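You operate a simulated robot arm through the tools that you are given. There is no shell and no other tool.

You are at the controls of a simulated robot arm. One attempt, no reset.

Task
Take the yellow cup out of its well, stand it on the teal tray and snap its lid on.
Fine: close the clear cover again; the other cups stay in their wells. Set down upright: what you pick out. Where these are worked on the way, their far stop is far enough and under half their travel is too little: clear cover.

It is judged by the outcome, as a careful person would: the job done as asked, and still so three seconds after it is handed in. It fails if anything else is knocked over, pushed out of place, dropped, spilled or broken. A push-on lid holds only when it is set on centred and level and pressed home; a screw cap is set on level and turned clockwise until tight.

Robot
A 7-joint arm with a two-finger parallel gripper, fixed in place. Base frame: the origin is at the foot of the arm, x ahead of it, y to its left, z up; the work surface is at about z = 880. Lengths are in mm, angles in rad, forces in N, time in s.
Its first joint turns from -2.601 to 2.601 rad. Payload 3.43 kg.
The TCP is the grasp point between the finger pads, 30 mm short of the fingertips. In the tool frame z runs along the fingers and y along their closing line. Largest opening 94 mm; finger width 28, thickness 10; the body of the gripper, 50 by 96 mm, starts 55 mm behind the TCP.
Orientation is told as [roll, pitch, yaw] about the base's x, y, z axes, in that order, counted from this pose: with the fingers straight down and closing along the base's y, the tool's x points along the base's -x, its y along +y and its z along -z.

Tools
- The arm moves only by the tool step_arm. Its argument "series" is text: rows parted by semicolons, each of 7 numbers parted by spaces: the shift along the tool's x, y, z in units of 20 mm (1.0 is 20 mm), then the turn, a rotation vector about the tool's x, y, z in units of 4 degrees (1.0 is 4 degrees), then the gripper command, from -1 (shut) to 1 (fully open), values between in proportion. In form: x y z wx wy wz grip; .... A call has 1 to 20 rows; each row shifts and turns the commanded pose from where the row before left it, along the tool's axes as they then stand. A call with a number of a shift or a turn outside -1 to 1 is refused whole. A row lasts 0.2 s, in which the tool goes at most 50 mm and 0.15 rad; a call with a longer step from one row to the next is refused whole, and so is a gripper value outside its range. Where a pose cannot be reached the arm comes as near as it can. A force on the tool above 40 N (or 10 N above the force at the start of the call, whichever is more), or a blocked arm, ends the call early, and 0.2 s more pass. Each finger travels about 45 mm/s and halts on what it meets, pressing with about 22 N; the grip force reading is that of the motor and also rises with nothing between the fingers. The clock runs only during rows and for 0.2 s after the last one: add rows that do not move to give the fingers time. It gives the time, the measured TCP pose, the force on the tool (base axes), the opening and the grip force at its end, in the units of the frame above (readings bear some noise), with the torque about the TCP (base axes, N m) and any sound that the robot's microphone picked up.
- Cameras (640 x 400 px; columns grow to the right, rows downward): "scene" is now at [25.1, 227.3, 1508.7]; the picture's right is [0.63, -0.77, 0.00], its down [-0.37, -0.30, -0.88] and it looks along [0.68, 0.56, -0.47] (base axes); focal length 311 px, centre (320, 200). "wrist" rides on the gripper at [76, 14, -103] in the tool frame; the picture's right is [-0.18, 0.98, 0.00], its down [-0.75, -0.14, -0.64] and it looks along [-0.63, -0.12, 0.77] (tool axes); focal length 243 px, centre (320, 200). There is no depth. A picture from a camera that has moved, and an enlarged one, comes with that camera's place and axes in the base frame and with its lens.
- camera(camera): a new picture of that camera. It takes no simulated time.
- turn_head(pan, tilt): turns the head with the scene camera to pan (to the left, within 2.705 rad either way) and tilt (down, from -0.506 to 1.204), counted from straight ahead of the robot. It gives what a move gives.
- enlarge(camera, box): a new picture of the part [left, top, right, bottom] of that camera's present view, enlarged. It takes no simulated time.
- job_done(): hands the job in; it is judged then, once.

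Nothing tells you positions but the pictures and the camera data. Unless the task says otherwise, let go and move clear before handing in.

The tools are called after "Request:" by a JSON object that holds its "op" and its "data". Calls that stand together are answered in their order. step_arm: Moves the arm, as the interface text tells. Its arguments: {"type":"object","properties":{"series":{"type":"string"}},"required":["series"]} The other tools are called the same way: turn_head (pan, tilt) turns the head that bears the scene camera; camera (camera) takes a picture; enlarge (camera, box) takes an enlarged picture of a part of a camera's view; job_done () hands the job in.

At the start:

```text
t: 0.0
position: [909.2, 386.1, 1157.5]
tcp_rot: [0.001, 0.0, 0.0]
contact_force: [-0.7, -0.1, -0.4]
wrist_torque: [-0.01, -0.01, 0.0]
grip_width: 94.1
grasp_force: 0.0
head pan, tilt: [0.686, 0.494]
```

scene: 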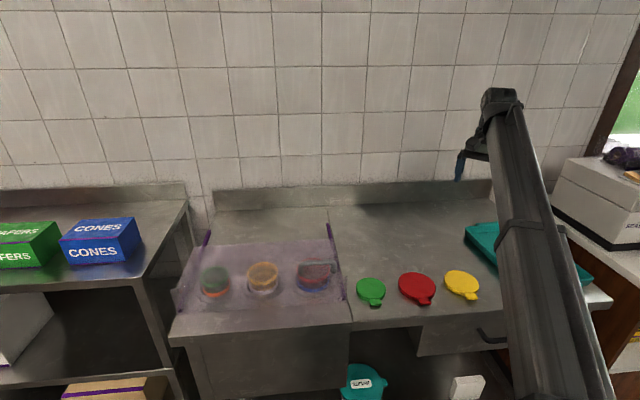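
wrist: 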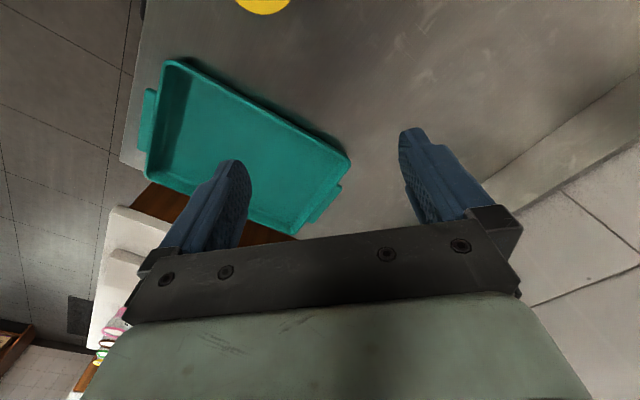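

I see a clear purple-tinted cover over three cups, with green, red and yellow lids lying to the right, and a teal tray partly behind the arm. I'll look closer first.

Request:
{"op": "enlarge", "data": {"camera": "scene", "box": [160, 210, 360, 335]}}

Request:
{"op": "enlarge", "data": {"camera": "scene", "box": [340, 210, 620, 385]}}

Request:
{"op": "enlarge", "data": {"camera": "wrist", "box": [100, 0, 400, 240]}}

```text
3.20 times, centred on (260, 272) of scene
camera zoom: at [25.1, 227.3, 1508.7], right [0.63, -0.77, 0.0], down [-0.37, -0.3, -0.88], along [0.68, 0.56, -0.47], focal length 996 px, centre (512, -32)
```

zoom: 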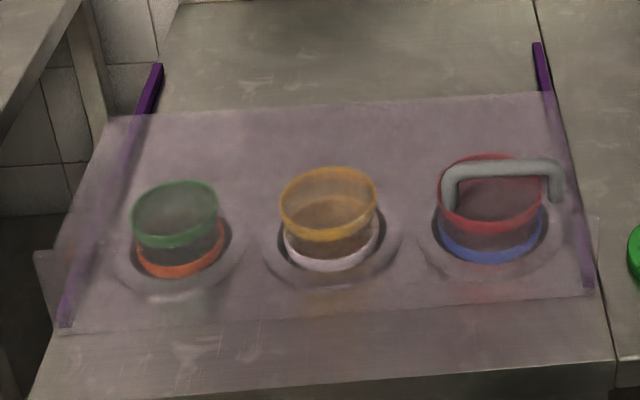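

```text
2.29 times, centred on (480, 298) of scene
camera zoom: at [25.1, 227.3, 1508.7], right [0.63, -0.77, 0.0], down [-0.37, -0.3, -0.88], along [0.68, 0.56, -0.47], focal length 711 px, centre (-46, -23)
```

zoom: 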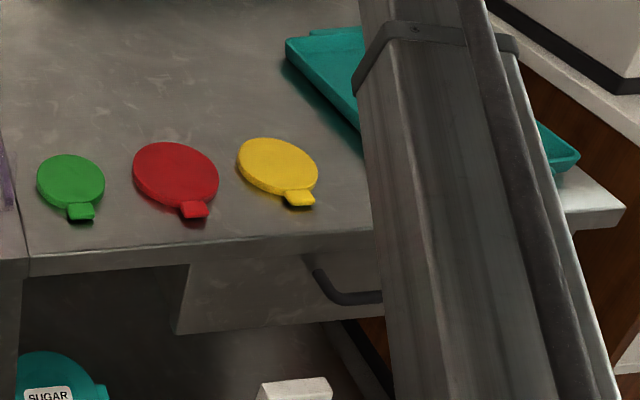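

```text
1.67 times, centred on (250, 120) of wrist
camera zoom: at [834.6, 398.7, 1260.9], right [0.18, 0.98, 0.0], down [0.75, -0.14, 0.64], along [0.63, -0.12, -0.77], focal length 404 px, centre (437, 333)
```

zoom: 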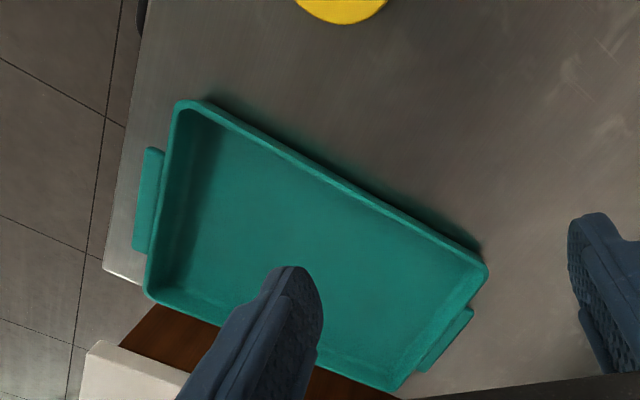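

Request:
{"op": "step_arm", "data": {"series": "1 0.335 -0.2 0 0 0 1;1 0.335 -0.2 0 0 0 1;1 0.335 -0.2 0 0 0 1;1 0.335 -0.2 0 0 0 1;1 0.335 -0.2 0 0 0 1;1 0.335 -0.2 0 0 0 1;1 0.335 -0.2 0 0 0 1;1 0.335 -0.2 0 0 0 1;1 0.335 -0.2 0 0 0 1;1 0.335 -0.2 0 0 0 1;1 0.335 -0.2 0 0 0 1;1 0.335 -0.2 0 0 0 1;1 0.335 -0.2 0 0 0 1;1 0.335 -0.2 0 0 0 1;1 0.335 -0.2 0 0 0 1;1 0.335 -0.2 0 0 0 1;1 0.335 -0.2 0 0 0 1;1 0.335 -0.2 0 0 0 1;1 0.335 -0.2 0 0 0 1;1 0.335 -0.2 0 0 0 1"}}

```text
t: 4.2
position: [538.6, 547.6, 1152.2]
tcp_rot: [0.008, -0.007, 0.001]
contact_force: [-1.1, 0.2, -0.8]
wrist_torque: [0.0, 0.01, 0.01]
grip_width: 93.9
grasp_force: 0.0
out of reach, approached as far as the arm can: row 10, 11, 12, 13, 14, 15, 16, 17, 18, 19, 20
head pan, tilt: [0.686, 0.494]
```

The arm stopped a bit lower than asked, and the tool is now swung toward the cups. I'll look from here.

Request:
{"op": "camera", "data": {"camera": "scene"}}

Request:
{"op": "camera", "data": {"camera": "wrist"}}

```text
taken
```

scene: 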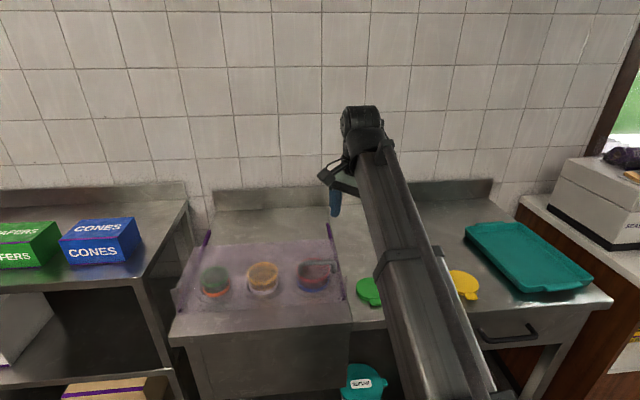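

```text
taken
camera wrist: at [463.6, 559.0, 1256.3], right [0.18, 0.98, 0.01], down [0.75, -0.15, 0.65], along [0.64, -0.11, -0.76], focal length 243 px, centre (320, 200)
```

wrist: 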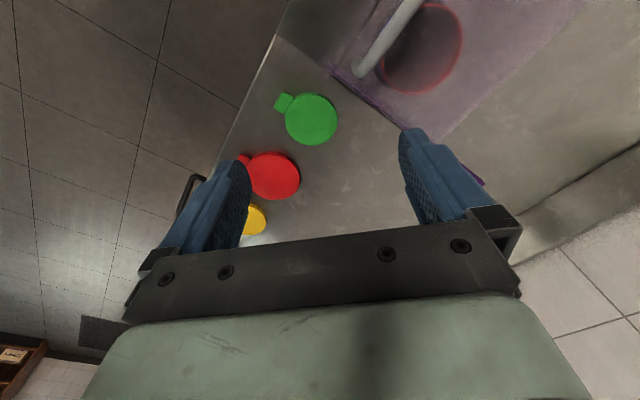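

The clear cover has its handle over the red cup. I'll turn the wrist by about 45° so its camera looks across the wells.

Request:
{"op": "step_arm", "data": {"series": "0 0 0 0 0 -1 1;0 0 0 0 0 -1 1;0 0 0 0 0 -1 1;0 0 0 0 0 -1 1;0 0 0 0 0 -1 1;0 0 0 0 0 -1 1;0 0 0 0 0 -1 1;0 0 0 0 0 -1 1;0 0 0 0 0 -1 1;0 0 0 0 0 -1 1;0 0 0 0 0 -1 1;0 0 0 0 0 -0.25 1"}}

Request:
{"op": "camera", "data": {"camera": "wrist"}}

```text
t: 6.3
position: [542.4, 547.1, 1151.7]
tcp_rot: [0.003, -0.018, 0.635]
contact_force: [0.5, 0.5, -0.6]
wrist_torque: [-0.01, 0.03, 0.04]
grip_width: 94.0
grasp_force: 0.0
head pan, tilt: [0.686, 0.494]
stopped in row 10: the force on the tool passed its limit at 50 N (the readings are from after the stop); the commanded pose is now the measured one
```

```text
taken
camera wrist: at [472.3, 511.4, 1255.0], right [-0.43, 0.9, 0.01], down [0.68, 0.32, 0.65], along [0.59, 0.29, -0.76], focal length 243 px, centre (320, 200)
```

wrist: 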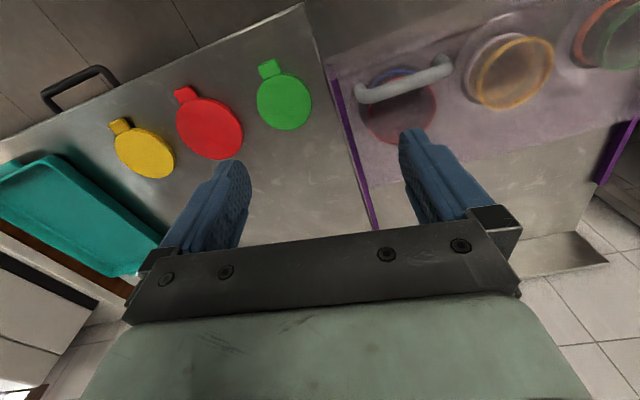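

Request:
{"op": "step_arm", "data": {"series": "0 0.5 0.2 0 0 -0.7 1;0 0.6 0.3 0 0 -0.7 1;0 0.7 0.3 0 0 -0.7 1;0 0.8 0.3 0 0 0 1;0 0.8 0.3 0 0 0 1;0 0.8 0.3 0 0 0 1;0 0.8 0.3 0 0 0 1;0 0.5 0.3 0 0 0 1;0 0.5 0.3 0 0 0 1"}}

Request:
{"op": "camera", "data": {"camera": "wrist"}}

```text
t: 8.3
position: [460.8, 635.0, 1100.9]
tcp_rot: [0.001, -0.018, 0.78]
contact_force: [1.0, 0.1, 0.1]
wrist_torque: [0.0, -0.02, 0.01]
grip_width: 94.1
grasp_force: 0.0
head pan, tilt: [0.686, 0.494]
```

```text
taken
camera wrist: at [396.5, 589.0, 1202.5], right [-0.56, 0.83, 0.0], down [0.63, 0.42, 0.66], along [0.54, 0.37, -0.76], focal length 243 px, centre (320, 200)
```

wrist: 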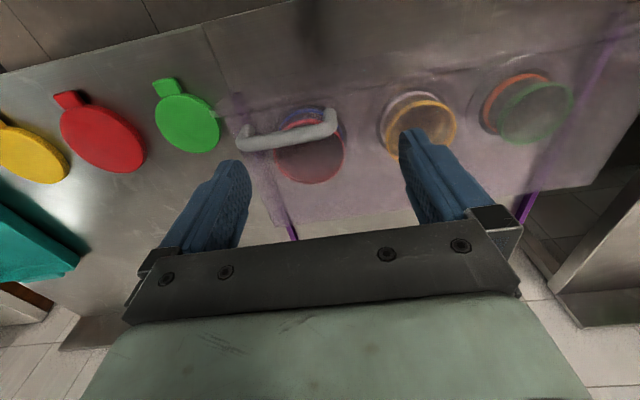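

Request:
{"op": "enlarge", "data": {"camera": "wrist", "box": [220, 10, 640, 270]}}

Request:
{"op": "enlarge", "data": {"camera": "scene", "box": [160, 210, 360, 335]}}

Request:
{"op": "enlarge", "data": {"camera": "scene", "box": [440, 200, 620, 312]}}

```text
1.52 times, centred on (430, 140) of wrist
camera zoom: at [396.5, 589.0, 1202.5], right [-0.56, 0.83, 0.0], down [0.63, 0.42, 0.66], along [0.54, 0.37, -0.76], focal length 370 px, centre (152, 291)
```

zoom: 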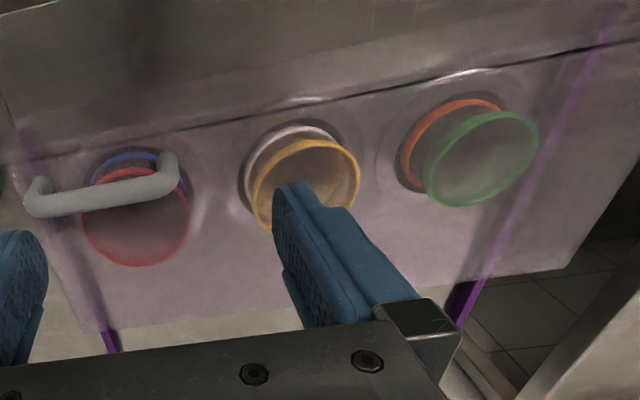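

```text
3.20 times, centred on (260, 272) of scene
camera zoom: at [25.1, 227.2, 1508.7], right [0.63, -0.77, 0.0], down [-0.37, -0.3, -0.88], along [0.68, 0.56, -0.47], focal length 996 px, centre (512, -32)
```

zoom: 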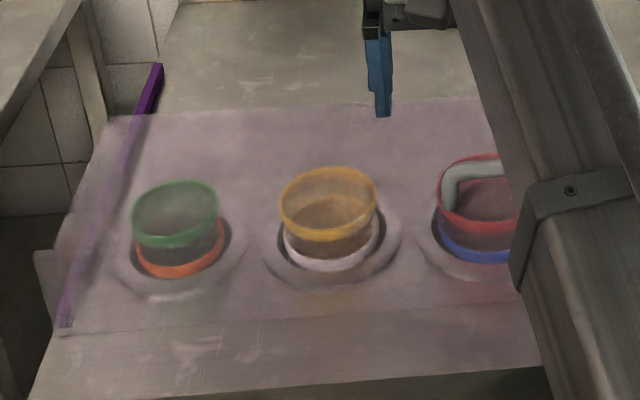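

```text
3.56 times, centred on (530, 256) of scene
camera zoom: at [25.1, 227.2, 1508.7], right [0.63, -0.77, 0.0], down [-0.37, -0.3, -0.88], along [0.68, 0.56, -0.47], focal length 1106 px, centre (-427, 1)
```

zoom: 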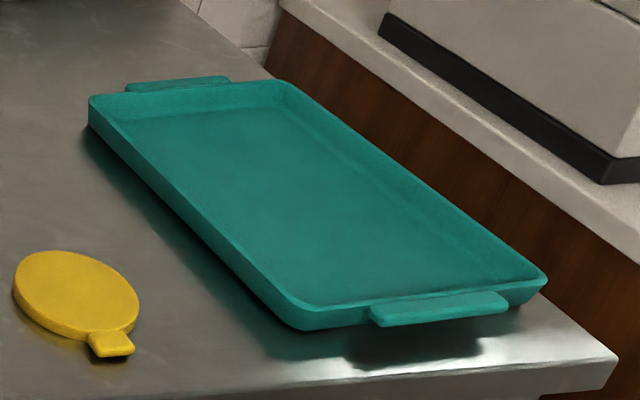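

The middle cup with the yellow rim is at about (432, 763), rim z≈928. The cover's top is at z≈965 and its handle bar is near (496, 620, 1002). The rails run toward (+x,+y), so I expect it to slide back, and I'll bring closed fingers down in front of the handle.

Request:
{"op": "step_arm", "data": {"series": "0.4 -0.5 0.5 -0.18 0.18 0 -1;0.4 -0.5 0.5 0 0 0 -1;0.4 -0.5 0.5 0 0 0 -1;0 -0.25 0.5 0 0 0 -1;0 0 0.5 0 0 0 -1;0 0 0.5 0 0 0 -1;0 0 0 0 0 0 -1;0 0 0 0 0 0 -1"}}

Request:
{"op": "camera", "data": {"camera": "wrist"}}

Request:
{"op": "camera", "data": {"camera": "scene"}}

```text
t: 10.1
position: [468.2, 597.1, 1042.2]
tcp_rot: [0.014, -0.003, 0.781]
contact_force: [0.5, -0.6, 0.3]
wrist_torque: [-0.01, -0.04, 0.0]
grip_width: 0.2
grasp_force: 21.8
head pan, tilt: [0.686, 0.494]
```

```text
taken
camera wrist: at [405.3, 549.5, 1145.5], right [-0.56, 0.83, 0.01], down [0.64, 0.42, 0.64], along [0.53, 0.37, -0.77], focal length 243 px, centre (320, 200)
```

wrist: 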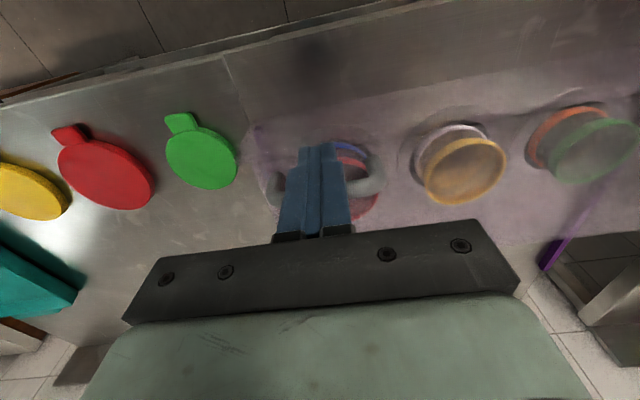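

```text
taken
```

scene: 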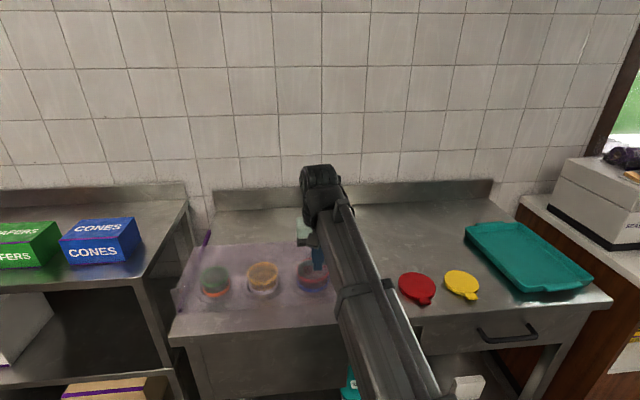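

Request:
{"op": "enlarge", "data": {"camera": "wrist", "box": [220, 100, 420, 250]}}

Request:
{"op": "enlarge", "data": {"camera": "scene", "box": [260, 200, 380, 320]}}

```text
2.67 times, centred on (320, 175) of wrist
camera zoom: at [405.3, 549.5, 1145.5], right [-0.56, 0.83, 0.01], down [0.64, 0.42, 0.64], along [0.53, 0.37, -0.77], focal length 647 px, centre (320, 267)
```

zoom: 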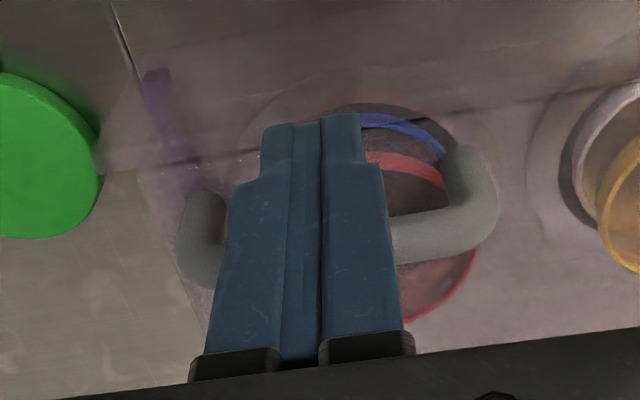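

```text
3.33 times, centred on (320, 260) of scene
camera zoom: at [25.1, 227.3, 1508.7], right [0.63, -0.77, 0.0], down [-0.37, -0.3, -0.88], along [0.68, 0.56, -0.47], focal length 1037 px, centre (320, 0)
```

zoom: 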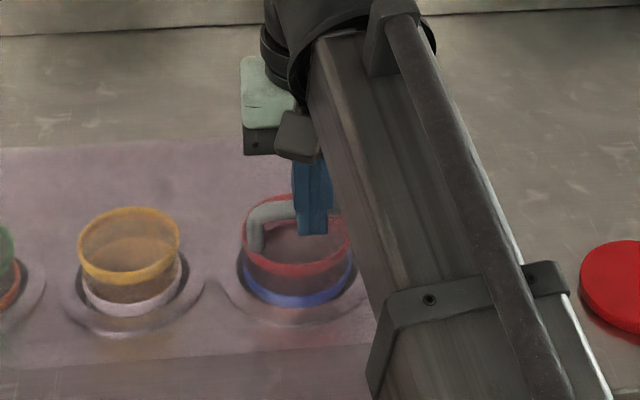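

The bar estimate is confirmed, with about 14 mm of clearance in front of it. I'll lower the closed fingers and push back a little to see whether the cover slides.

Request:
{"op": "step_arm", "data": {"series": "0 0 0.5 0 0 0 -1;0 0 0.5 0 0 0 -1;0 0 0.5 0 0 0 -1;0 0 0 0 0 0 -1;-0.4 0 0 0 0 0 -1;-0.4 0 0 0 0 0 -1;-0.4 0 0 0 0 0 -1;-0.4 0 0 0 0 0 -1"}}

Request:
{"op": "camera", "data": {"camera": "wrist"}}

Request:
{"op": "enlarge", "data": {"camera": "scene", "box": [160, 190, 380, 327]}}

```text
t: 11.9
position: [490.3, 619.4, 1009.7]
tcp_rot: [0.014, -0.005, 0.78]
contact_force: [-1.4, -0.6, 0.8]
wrist_torque: [-0.01, 0.02, 0.02]
grip_width: 0.0
grasp_force: 22.0
head pan, tilt: [0.686, 0.494]
```

```text
taken
camera wrist: at [428.6, 572.5, 1113.3], right [-0.56, 0.83, 0.01], down [0.64, 0.42, 0.64], along [0.53, 0.37, -0.77], focal length 243 px, centre (320, 200)
```

wrist: 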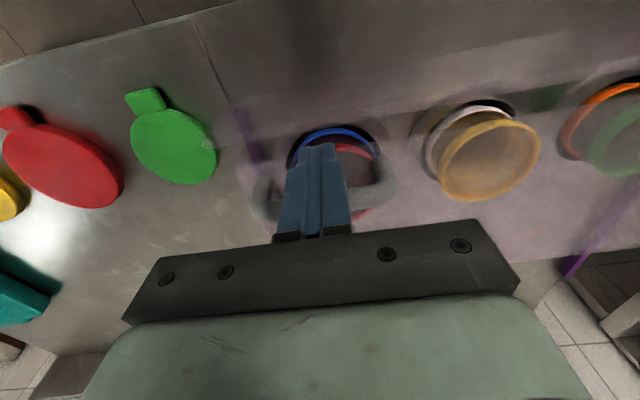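

```text
2.91 times, centred on (270, 258) of scene
camera zoom: at [25.1, 227.2, 1508.7], right [0.63, -0.77, 0.0], down [-0.37, -0.3, -0.88], along [0.68, 0.56, -0.47], focal length 905 px, centre (466, 30)
```

zoom: 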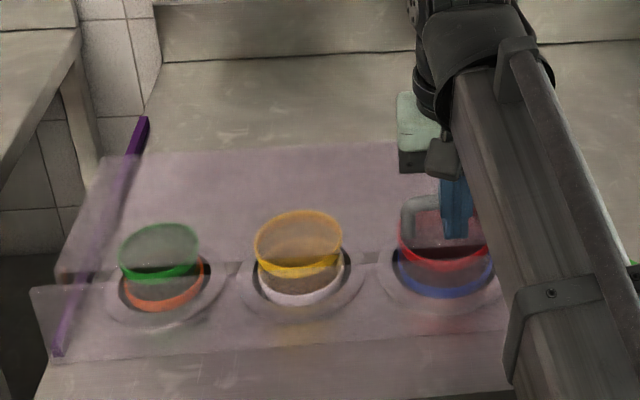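

The top panel slides back easily and leaves a fixed front piece behind. I'll keep pushing toward the far stop.

Request:
{"op": "step_arm", "data": {"series": "-0.5 0 0 0 0 0 -1;-0.5 0 0 0 0 0 -1;-0.5 0 0 0 0 0 -1;-0.5 0 0 0 0 0 -1;-0.5 0 0 0 0 0 -1;-0.5 0 0 0 0 0 -1;-0.5 0 0 0 0 0 -1;-0.5 0 0 0 0 0 -1;-0.5 0 0 0 0 0 -1;-0.5 0 0 0 0 0 -1"}}

Request:
{"op": "camera", "data": {"camera": "wrist"}}

Request:
{"op": "enlarge", "data": {"camera": "scene", "box": [160, 170, 380, 327]}}

```text
t: 14.1
position: [561.8, 691.0, 1010.9]
tcp_rot: [0.014, -0.005, 0.782]
contact_force: [-0.4, 0.7, -0.5]
wrist_torque: [0.02, -0.02, 0.01]
grip_width: 0.0
grasp_force: 22.4
head pan, tilt: [0.686, 0.494]
```

```text
taken
camera wrist: at [499.1, 643.1, 1113.9], right [-0.56, 0.83, 0.01], down [0.64, 0.42, 0.64], along [0.53, 0.37, -0.77], focal length 243 px, centre (320, 200)
```

wrist: 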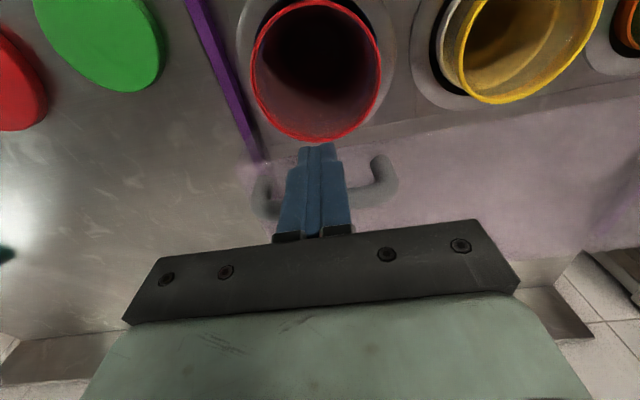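

```text
2.55 times, centred on (270, 248) of scene
camera zoom: at [25.1, 227.3, 1508.7], right [0.63, -0.77, 0.0], down [-0.37, -0.3, -0.88], along [0.68, 0.56, -0.47], focal length 793 px, centre (447, 76)
```

zoom: 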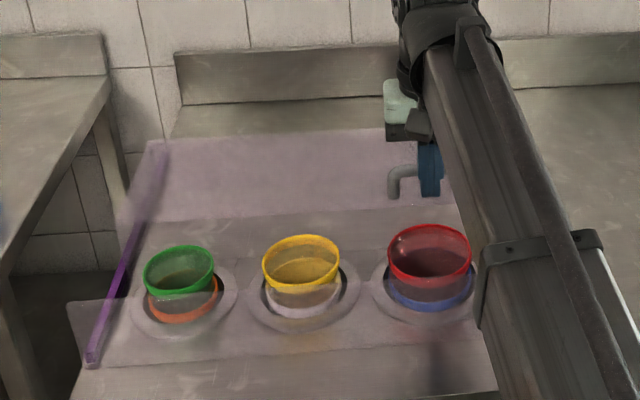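

Request:
{"op": "step_arm", "data": {"series": "-0.5 0 0 0 0 0 -1;-0.5 0 0 0 0 0 -1;-0.5 0 0 0 0 0 -1;-0.5 0 0 0 0 0 -1;-0.5 0 0 0 0 0 -1;-0.5 0 0 0 0 0 -1;-0.4 0 0 0 0 0 -1;-0.4 0 0 0 0 0 -1;-0.4 0 0 0 0 0 -1"}}

Request:
{"op": "camera", "data": {"camera": "wrist"}}

Request:
{"op": "enlarge", "data": {"camera": "scene", "box": [160, 170, 380, 327]}}

```text
t: 16.2
position: [616.5, 742.6, 1011.6]
tcp_rot: [0.012, 0.01, 0.781]
contact_force: [-6.1, -4.8, 3.0]
wrist_torque: [-0.02, 0.08, 0.02]
grip_width: 0.0
grasp_force: 22.4
head pan, tilt: [0.686, 0.494]
stopped in row 9: the force on the tool passed its limit at 42 N (the readings are from after the stop); the commanded pose is now the measured one
```

```text
taken
camera wrist: at [554.4, 697.0, 1115.5], right [-0.56, 0.83, 0.01], down [0.64, 0.43, 0.63], along [0.52, 0.36, -0.77], focal length 243 px, centre (320, 200)
```

wrist: 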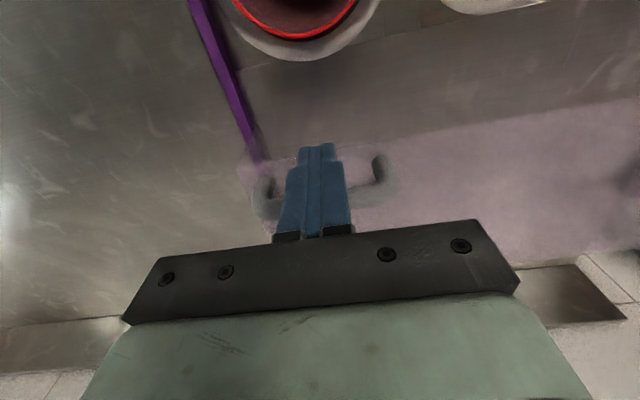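

```text
2.55 times, centred on (270, 248) of scene
camera zoom: at [24.8, 227.0, 1508.7], right [0.63, -0.77, 0.0], down [-0.37, -0.3, -0.88], along [0.68, 0.56, -0.47], focal length 793 px, centre (447, 76)
```

zoom: 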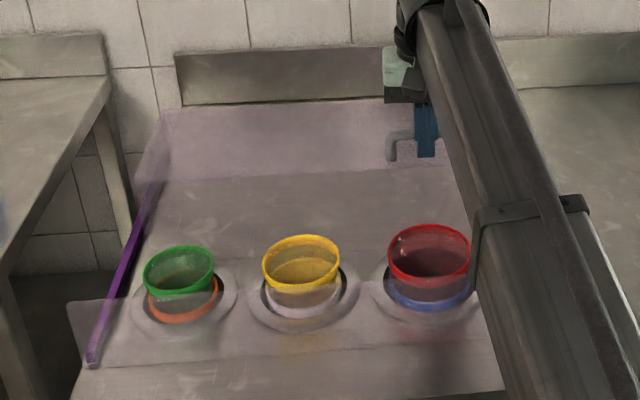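

The cover is at its far stop, since the force jumped to 42 N there. Next I back off, rise and move over the yellow cup to see it from above.

Request:
{"op": "step_arm", "data": {"series": "0.5 0 0 0.22 0 0 -1;0.5 0 0 0 0 0 -1;0 0 -0.8 0 0 0 -1;0 0 -0.8 0 0 0 0;0 0 -0.8 0 0 0 1;0.6 0.9 -0.8 0 0 0 1;0.6 0.9 -0.8 0 0 0 1;0.6 0.9 0 0 0 0 1;0.6 0.9 0 0 0 0 1;0.6 0.9 0 0 0 0 1;0.6 0.9 0 0 0 0 1;0.6 0.9 0 0 0 0 1;0.6 0.9 0 0 0 0 1;0 0 0 0 0 0 1"}}

Request:
{"op": "camera", "data": {"camera": "wrist"}}

Request:
{"op": "enlarge", "data": {"camera": "scene", "box": [160, 170, 380, 327]}}

```text
t: 19.2
position: [433.4, 764.2, 1092.8]
tcp_rot: [-0.002, 0.009, 0.781]
contact_force: [0.6, -0.4, 0.7]
wrist_torque: [-0.02, -0.03, 0.01]
grip_width: 94.0
grasp_force: 0.0
head pan, tilt: [0.686, 0.494]
```

```text
taken
camera wrist: at [370.7, 719.5, 1196.4], right [-0.56, 0.83, 0.0], down [0.64, 0.44, 0.64], along [0.53, 0.36, -0.77], focal length 243 px, centre (320, 200)
```

wrist: 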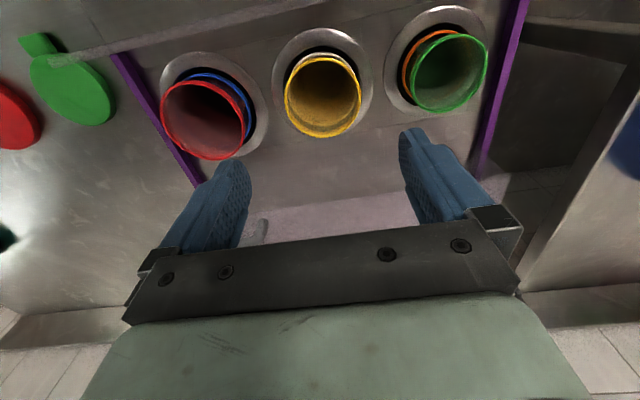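

```text
2.55 times, centred on (270, 248) of scene
camera zoom: at [25.1, 227.3, 1508.7], right [0.63, -0.77, 0.0], down [-0.37, -0.3, -0.88], along [0.68, 0.56, -0.47], focal length 793 px, centre (447, 76)
```

zoom: 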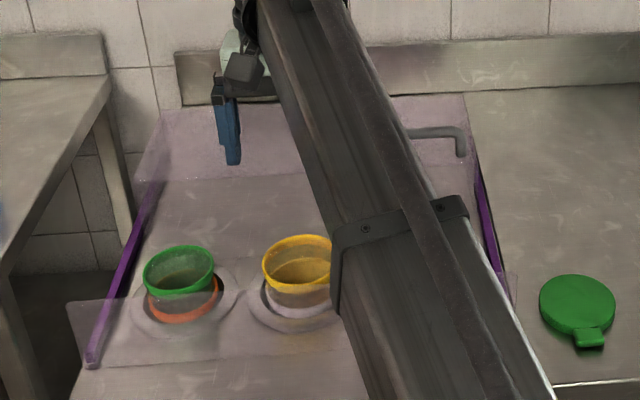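

Request:
{"op": "enlarge", "data": {"camera": "wrist", "box": [240, 0, 440, 160]}}

```text
2.50 times, centred on (340, 80) of wrist
camera zoom: at [370.7, 719.5, 1196.4], right [-0.56, 0.83, 0.0], down [0.64, 0.44, 0.64], along [0.53, 0.36, -0.77], focal length 606 px, centre (270, 500)
```

zoom: 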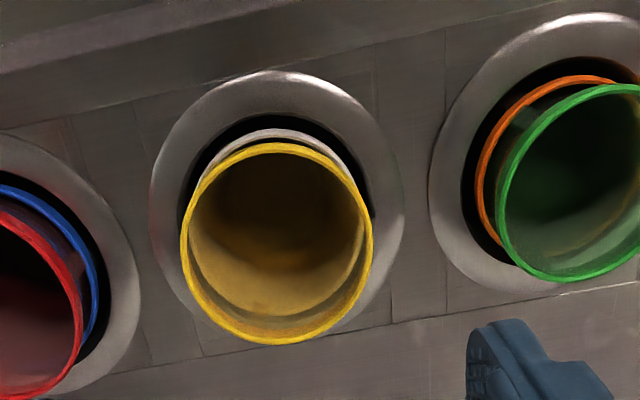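

The cup's rim is about 82 mm across and the fingers are already nearly centred on it. I'll go down to just above the rim and check alignment before straddling it.

Request:
{"op": "step_arm", "data": {"series": "0 0.08 0.8 0 0 0 1;0 0 0.8 0 0 0 1;0 0 0.8 0 0 0 1;0 0 0.8 0 0 0 1;0 0 0.8 0 0 0 1;0 0 0.8 0 0 0 1;0 0 0.8 0 0 0 1;0 0 0.6 0 0 0 1;0 0 0 0 0 0 1"}}

Request:
{"op": "camera", "data": {"camera": "wrist"}}

Request:
{"op": "enlarge", "data": {"camera": "scene", "box": [200, 210, 340, 310]}}

```text
t: 21.2
position: [430.4, 764.8, 966.0]
tcp_rot: [-0.002, 0.007, 0.782]
contact_force: [0.3, 0.3, -0.5]
wrist_torque: [0.02, 0.01, 0.0]
grip_width: 94.1
grasp_force: 0.1
head pan, tilt: [0.686, 0.494]
```

```text
taken
camera wrist: at [368.9, 719.5, 1070.8], right [-0.56, 0.83, 0.0], down [0.64, 0.44, 0.64], along [0.53, 0.36, -0.77], focal length 243 px, centre (320, 200)
```

wrist: 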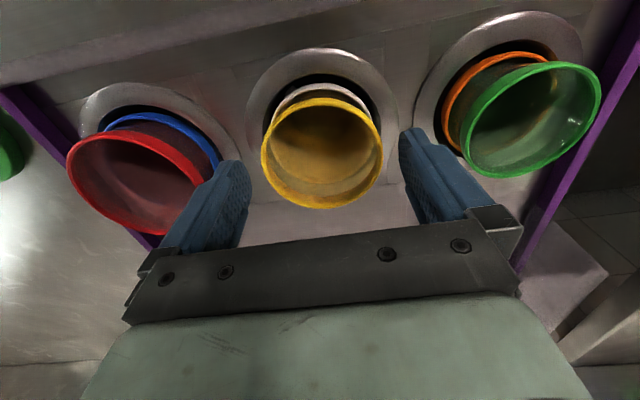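

```text
4.00 times, centred on (270, 260) of scene
camera zoom: at [25.1, 227.3, 1508.7], right [0.63, -0.77, 0.0], down [-0.37, -0.3, -0.88], along [0.68, 0.56, -0.47], focal length 1244 px, centre (520, -40)
```

zoom: 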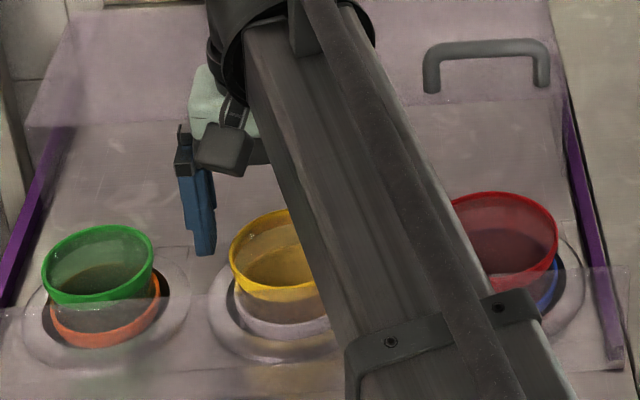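

Alignment is good, with the cup centred between the fingers to within about 2 mm. I'll descend to straddle the rim and close.

Request:
{"op": "step_arm", "data": {"series": "-0.08 -0.06 0.5 0 0 0 1;0 0 0.5 0 0 0 1;0 0 0.5 0 0 0 1;0 0 0.5 0 0 0 1;0 0 0.3 0 0 0 1;0 0 0 0 0 0 1;0 0 0 0 0 0 0.75;0 0 0 0 0 0 0.6;0 0 0 0 0 0 0.4;0 0 0 0 0 0 0.4"}}

Request:
{"op": "camera", "data": {"camera": "wrist"}}

Request:
{"op": "enlarge", "data": {"camera": "scene", "box": [200, 210, 340, 310]}}

```text
t: 23.4
position: [433.9, 764.5, 921.0]
tcp_rot: [-0.001, 0.007, 0.783]
contact_force: [0.1, -0.1, 0.0]
wrist_torque: [0.0, -0.02, -0.01]
grip_width: 82.6
grasp_force: 22.1
head pan, tilt: [0.686, 0.494]
```

```text
taken
camera wrist: at [370.5, 720.1, 1025.5], right [-0.56, 0.83, 0.0], down [0.64, 0.44, 0.64], along [0.53, 0.36, -0.77], focal length 243 px, centre (320, 200)
```

wrist: 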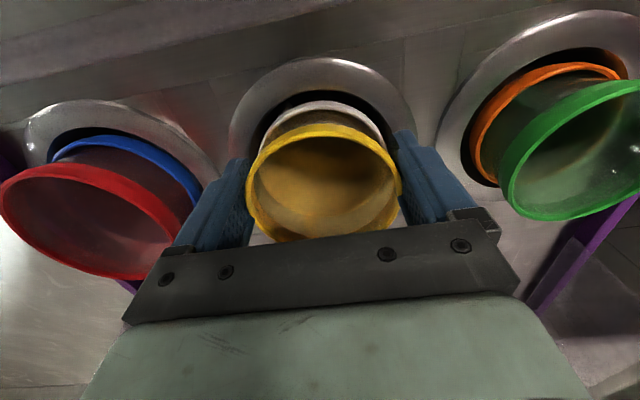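

```text
4.00 times, centred on (270, 260) of scene
camera zoom: at [25.1, 227.3, 1508.7], right [0.63, -0.77, 0.0], down [-0.37, -0.3, -0.88], along [0.68, 0.56, -0.47], focal length 1244 px, centre (520, -40)
```

zoom: 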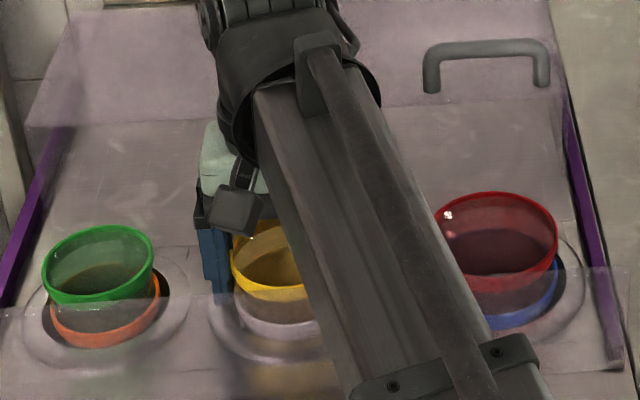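

The cup is gripped at 82.6 mm. I'll lift it slowly straight up and check.

Request:
{"op": "step_arm", "data": {"series": "0 0 -0.2 0 0 0 0.4;0 0 -0.3 0 0 0 0.4;0 0 -0.4 0 0 0 0.4;0 0 -0.4 0 0 0 0.4;0 0 -0.4 0 0 0 0.4;0 0 -0.4 0 0 0 0.4;0 0 0 0 0 0 0.4"}}

Request:
{"op": "camera", "data": {"camera": "wrist"}}

Request:
{"op": "enlarge", "data": {"camera": "scene", "box": [200, 210, 340, 310]}}

```text
t: 25.0
position: [434.1, 763.2, 964.0]
tcp_rot: [-0.003, 0.009, 0.782]
contact_force: [1.0, 0.1, -0.7]
wrist_torque: [0.02, 0.04, 0.02]
grip_width: 82.5
grasp_force: 21.7
head pan, tilt: [0.686, 0.494]
```

```text
taken
camera wrist: at [371.6, 718.2, 1068.1], right [-0.56, 0.83, 0.0], down [0.64, 0.44, 0.64], along [0.53, 0.36, -0.77], focal length 243 px, centre (320, 200)
```

wrist: 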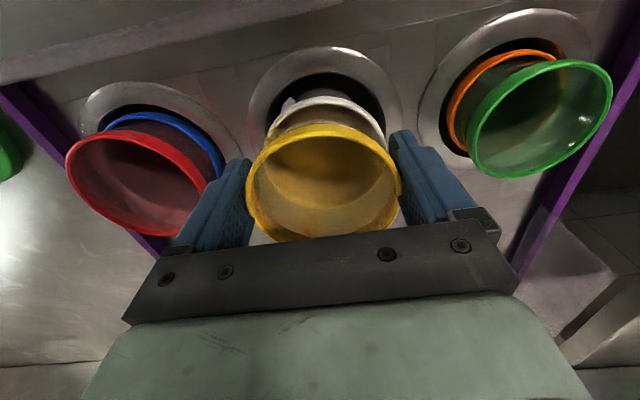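

```text
4.00 times, centred on (270, 260) of scene
camera zoom: at [25.1, 227.3, 1508.7], right [0.63, -0.77, 0.0], down [-0.37, -0.3, -0.88], along [0.68, 0.56, -0.47], focal length 1244 px, centre (520, -40)
```

zoom: 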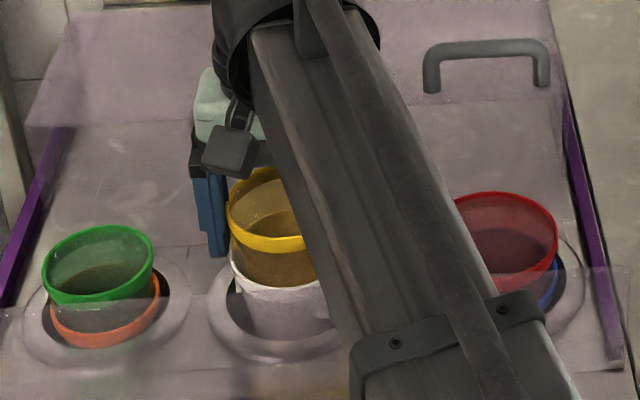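

The cup comes up with its white sleeve. I'll continue lifting until the bottom clears the well.

Request:
{"op": "step_arm", "data": {"series": "0 0 -0.5 0 0 0 0.4;0 0 -0.5 0 0 0 0.4;0 0 -0.5 0 0 0 0.4;0 0 -0.5 0 0 0 0.4;0 0 -0.5 0 0 0 0.4;0 0 -0.5 0 0 0 0.4;0 0 -0.5 0 0 0 0.4;0 0 -0.5 0 0 0 0.4;0 0 -0.5 0 0 0 0.4;0 0 -0.4 0 0 0 0.4;0 0 0 0 0 0 0.4"}}

Request:
{"op": "camera", "data": {"camera": "wrist"}}

Request:
{"op": "enlarge", "data": {"camera": "scene", "box": [180, 170, 360, 310]}}

```text
t: 27.4
position: [434.3, 766.3, 1060.7]
tcp_rot: [-0.001, 0.009, 0.782]
contact_force: [0.1, -0.6, -1.0]
wrist_torque: [0.02, 0.01, 0.0]
grip_width: 82.5
grasp_force: 21.9
head pan, tilt: [0.686, 0.494]
```

```text
taken
camera wrist: at [371.8, 721.4, 1164.9], right [-0.56, 0.83, 0.0], down [0.64, 0.44, 0.64], along [0.53, 0.36, -0.77], focal length 243 px, centre (320, 200)
```

wrist: 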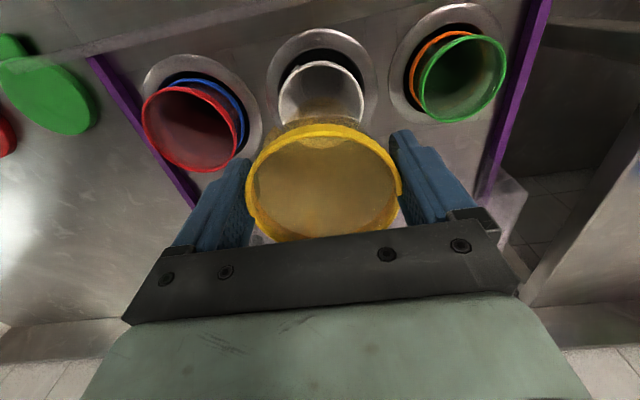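

```text
2.86 times, centred on (270, 240) of scene
camera zoom: at [25.1, 227.3, 1508.7], right [0.63, -0.77, 0.0], down [-0.37, -0.3, -0.88], along [0.68, 0.56, -0.47], focal length 889 px, centre (463, 86)
```

zoom: 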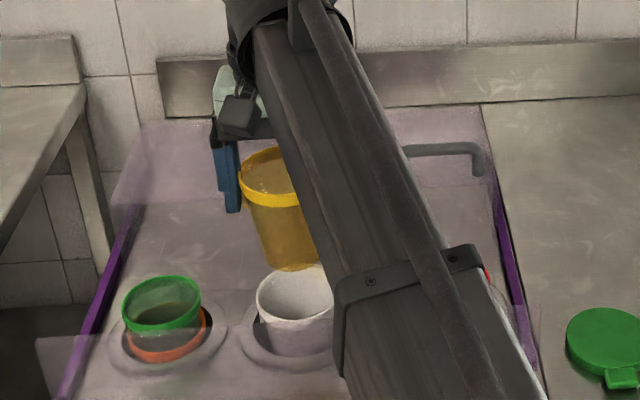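

Unexpected: the white piece is separate, a sleeve or cup that the yellow one was nested in, and it seems to have come partway up. I'll look closely.

Request:
{"op": "enlarge", "data": {"camera": "wrist", "box": [120, 0, 520, 250]}}

Request:
{"op": "enlarge", "data": {"camera": "scene", "box": [200, 230, 300, 310]}}

```text
1.60 times, centred on (320, 125) of wrist
camera zoom: at [371.8, 721.4, 1164.9], right [-0.56, 0.83, 0.0], down [0.64, 0.44, 0.64], along [0.53, 0.36, -0.77], focal length 388 px, centre (320, 320)
```

zoom: 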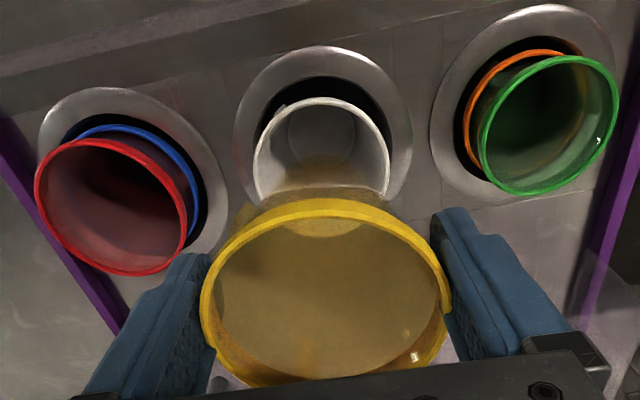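

```text
5.00 times, centred on (250, 270) of scene
camera zoom: at [25.1, 227.3, 1508.7], right [0.63, -0.77, 0.0], down [-0.37, -0.3, -0.88], along [0.68, 0.56, -0.47], focal length 1556 px, centre (670, -150)
```

zoom: 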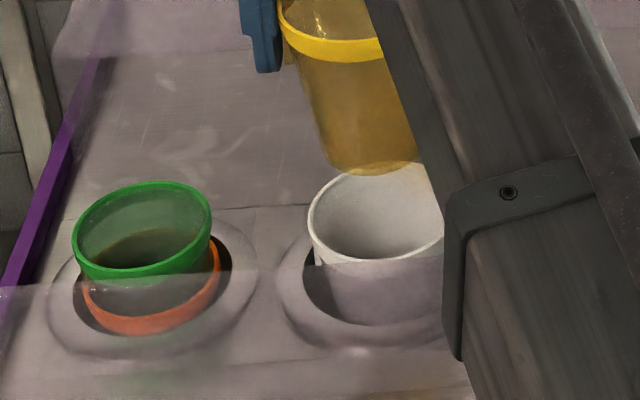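

The yellow cup is held well, about 97 mm tall and hanging upright. The white cup beneath it remains in the well, standing a bit higher, and I'll recheck it once the arm is clear. Now I carry the yellow cup toward the near corner of the tray.

Request:
{"op": "step_arm", "data": {"series": "0 -0.2 -0.4 0 0 0 0.4;0 -0.5 -0.4 0 0 0 0.4;0 -0.8 -0.4 0 0 0 0.4;0.05 -1 -0.2 0 0 0 0.4;0.06 -1 0 0 0 0 0.4;0.06 -1 0 0 0 0 0.4;0.06 -1 0 0 0 0 0.4;0.06 -1 0 0 0 0 0.4;0.06 -1 0 0 0 0 0.4;0.06 -1 0 0 0 0 0.4;0.06 -1 0 0 0 0 0.4;0.06 -1 0 0 0 0 0.4;0.06 -1 0 0 0 0 0.4;0.06 -1 0 0 0 0 0.4;0.06 -1 0 0 0 0 0.4;0.06 -1 0 0 0 0 0.4;0.06 -1 0 0 0 0 0.4;0.06 -1 0 0 0 0 0.4;0.06 -1 0 0 0 0 0.4;0.06 -1 0 0 0 0 0.4"}}

Request:
{"op": "camera", "data": {"camera": "scene"}}

Request:
{"op": "camera", "data": {"camera": "wrist"}}

```text
t: 31.6
position: [678.7, 487.6, 1087.5]
tcp_rot: [-0.003, 0.01, 0.782]
contact_force: [-0.7, 0.7, -0.5]
wrist_torque: [0.01, 0.02, 0.0]
grip_width: 82.6
grasp_force: 21.7
head pan, tilt: [0.686, 0.494]
```

```text
taken
```

scene: 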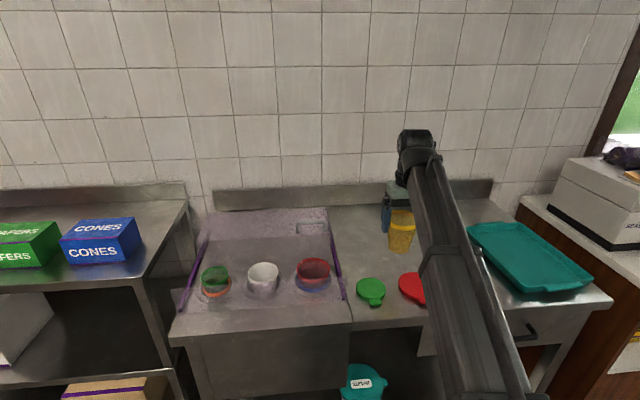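

```text
taken
camera wrist: at [615.7, 442.8, 1191.3], right [-0.56, 0.83, 0.0], down [0.64, 0.44, 0.64], along [0.53, 0.36, -0.77], focal length 243 px, centre (320, 200)
```

wrist: 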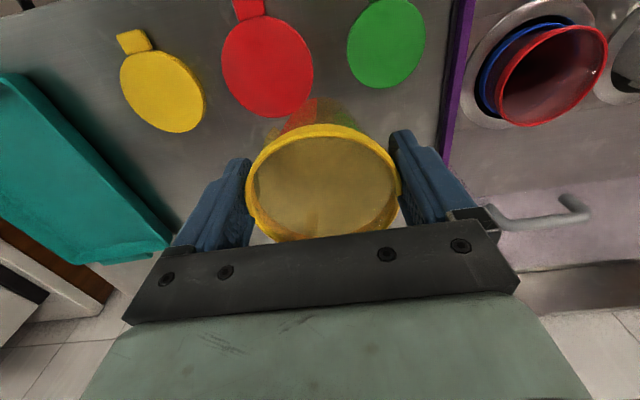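

Request:
{"op": "enlarge", "data": {"camera": "scene", "box": [170, 230, 350, 330]}}

Request:
{"op": "enlarge", "data": {"camera": "wrist", "box": [60, 0, 260, 150]}}

```text
3.56 times, centred on (260, 280) of scene
camera zoom: at [25.0, 227.4, 1508.7], right [0.63, -0.77, 0.0], down [-0.37, -0.3, -0.88], along [0.68, 0.56, -0.47], focal length 1106 px, centre (533, -84)
```

zoom: 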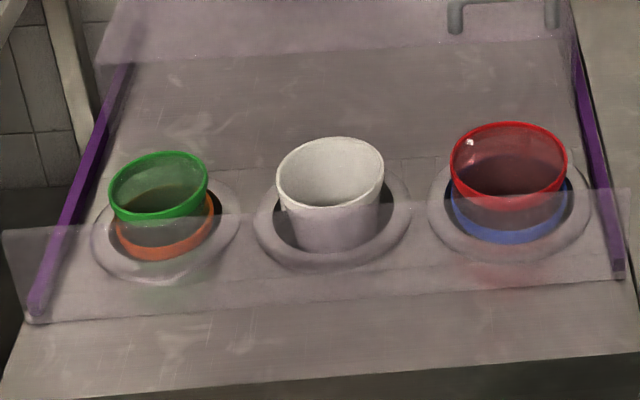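

```text
2.67 times, centred on (160, 75) of wrist
camera zoom: at [615.7, 442.8, 1191.3], right [-0.56, 0.83, 0.0], down [0.64, 0.44, 0.64], along [0.53, 0.36, -0.77], focal length 647 px, centre (747, 533)
```

zoom: 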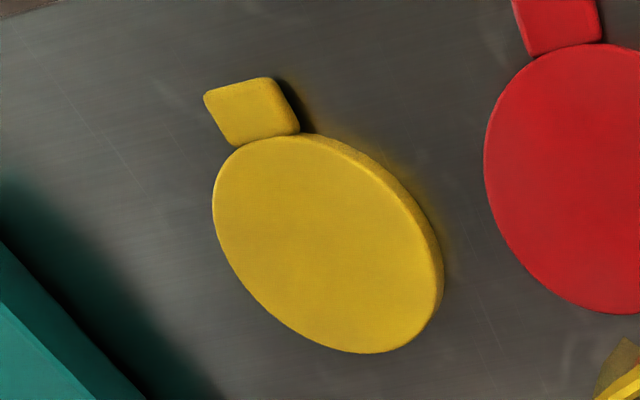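

The white cup stands upright and centred in its well, so the well appears to be a self-raising stack. The yellow lid is at about (789, 340), about 92 mm across, with its tab toward the counter's front. I'll continue toward the tray.

Request:
{"op": "step_arm", "data": {"series": "0.05 -0.5 0 0 0 0 0.4;0.05 -1 0 0 0 0 0.4;0.05 -1 0 0 0 0 0.4;0.05 -1 0 0 0 0 0.4;0.05 -1 0 0 0 0 0.4;0.05 -1 0 0 0 0 0.4;0.05 -1 0 0 0 0 0.4;0.05 -1 0 0 0 0 0.4;0.05 -1 0 0 0 0 0.4;0.05 -1 0 0 0 0 0.4;0.05 -1 0 0 0 0 0.4;0.05 -1 0 0 0 0 0.4;0.05 -1 0 0 0 0 0.4;0.05 -0.5 0 0 0 0 0.4"}}

Request:
{"op": "camera", "data": {"camera": "scene"}}

Request:
{"op": "camera", "data": {"camera": "wrist"}}

```text
t: 34.6
position: [853.6, 297.1, 1089.5]
tcp_rot: [-0.004, 0.006, 0.781]
contact_force: [-0.7, 0.1, -0.7]
wrist_torque: [-0.03, 0.03, -0.01]
grip_width: 82.4
grasp_force: 22.3
head pan, tilt: [0.686, 0.494]
```

```text
taken
```

scene: 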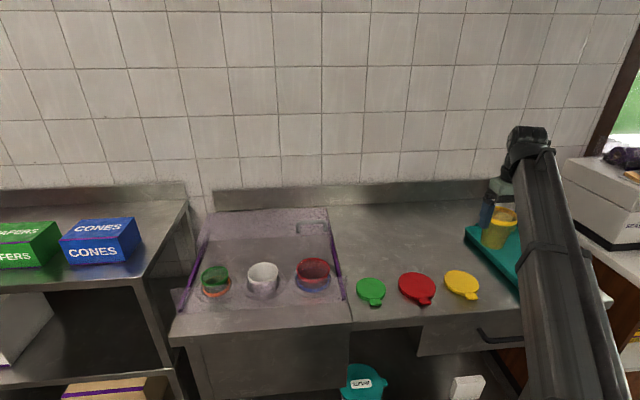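

```text
taken
camera wrist: at [791.9, 252.5, 1193.7], right [-0.56, 0.83, 0.0], down [0.64, 0.44, 0.64], along [0.53, 0.36, -0.77], focal length 243 px, centre (320, 200)
```

wrist: 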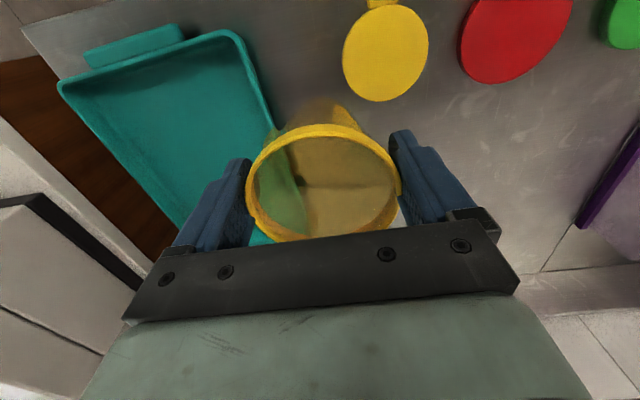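

The tray lines up with the counter, its near-left corner at about (863, 202). I'll aim to set the cup at about (940, 205), inside that corner and within reach.

Request:
{"op": "step_arm", "data": {"series": "0 -0.5 0.3 0 0 0 0.4;0.05 -1 0.3 0 0 0 0.4;0.05 -1 0.3 0 0 0 0.4;0.05 -1 0.3 0 0 0 0.4;0 -1 0.3 0 0 0 0.4;0 -1 0.3 0 0 0 0.4;0 -0.6 0.2 0 0 0 0.4;0 -0.23 0 0 0 0 0.4;0 0 0 0 0 0 0.4"}}

Request:
{"op": "camera", "data": {"camera": "scene"}}

Request:
{"op": "camera", "data": {"camera": "wrist"}}

```text
t: 36.6
position: [940.6, 202.7, 1050.4]
tcp_rot: [-0.002, 0.009, 0.781]
contact_force: [-0.2, 0.2, -0.7]
wrist_torque: [-0.02, -0.01, 0.0]
grip_width: 82.3
grasp_force: 21.4
head pan, tilt: [0.686, 0.494]
```

```text
taken
```

scene: 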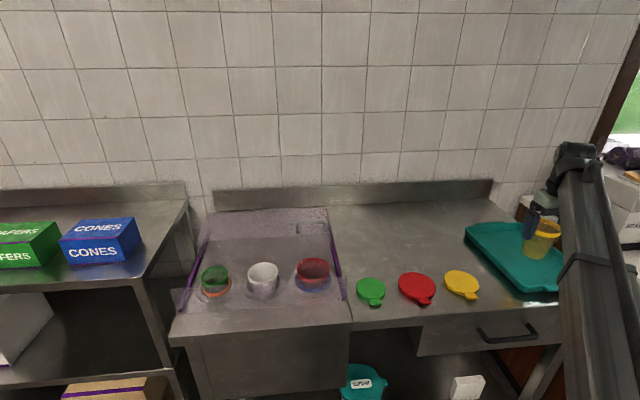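

```text
taken
camera wrist: at [877.6, 156.9, 1154.2], right [-0.56, 0.83, 0.0], down [0.64, 0.44, 0.64], along [0.53, 0.36, -0.77], focal length 243 px, centre (320, 200)
```

wrist: 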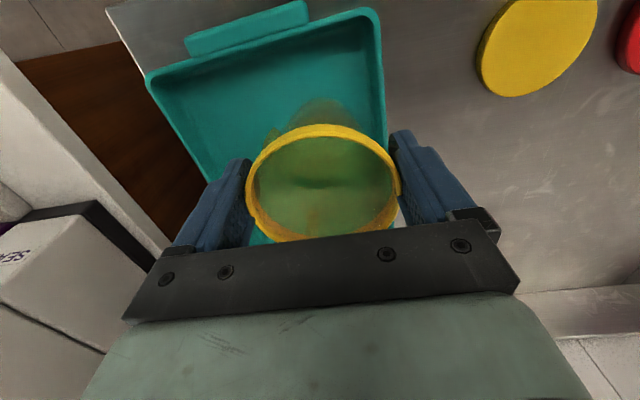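

Request:
{"op": "enlarge", "data": {"camera": "wrist", "box": [140, 0, 420, 180]}}

Request:
{"op": "enlarge", "data": {"camera": "scene", "box": [450, 190, 610, 310]}}

```text
2.22 times, centred on (280, 90) of wrist
camera zoom: at [877.6, 156.9, 1154.2], right [-0.56, 0.83, 0.0], down [0.64, 0.44, 0.64], along [0.53, 0.36, -0.77], focal length 539 px, centre (409, 444)
```

zoom: 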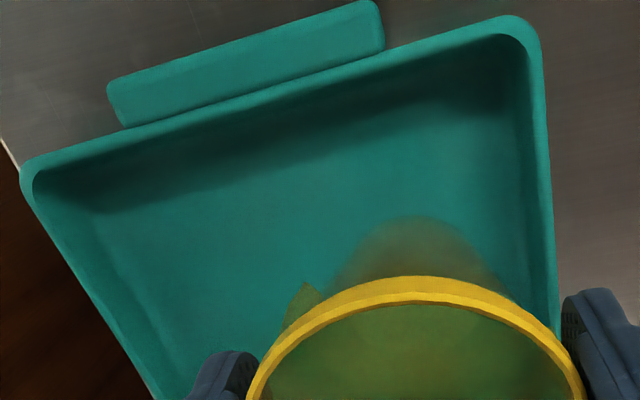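

```text
3.33 times, centred on (530, 250) of scene
camera zoom: at [25.1, 227.3, 1508.7], right [0.63, -0.77, 0.0], down [-0.37, -0.3, -0.88], along [0.68, 0.56, -0.47], focal length 1037 px, centre (-380, 33)
```

zoom: 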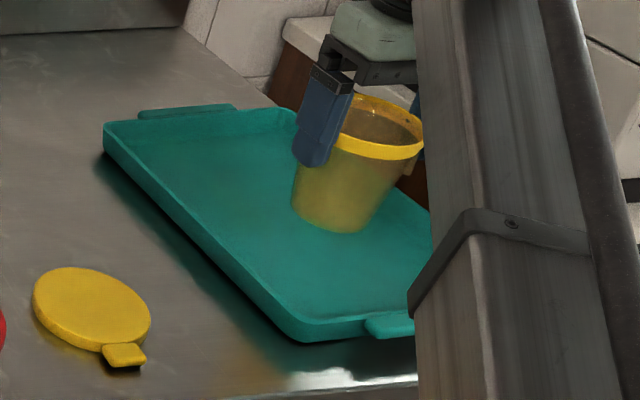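

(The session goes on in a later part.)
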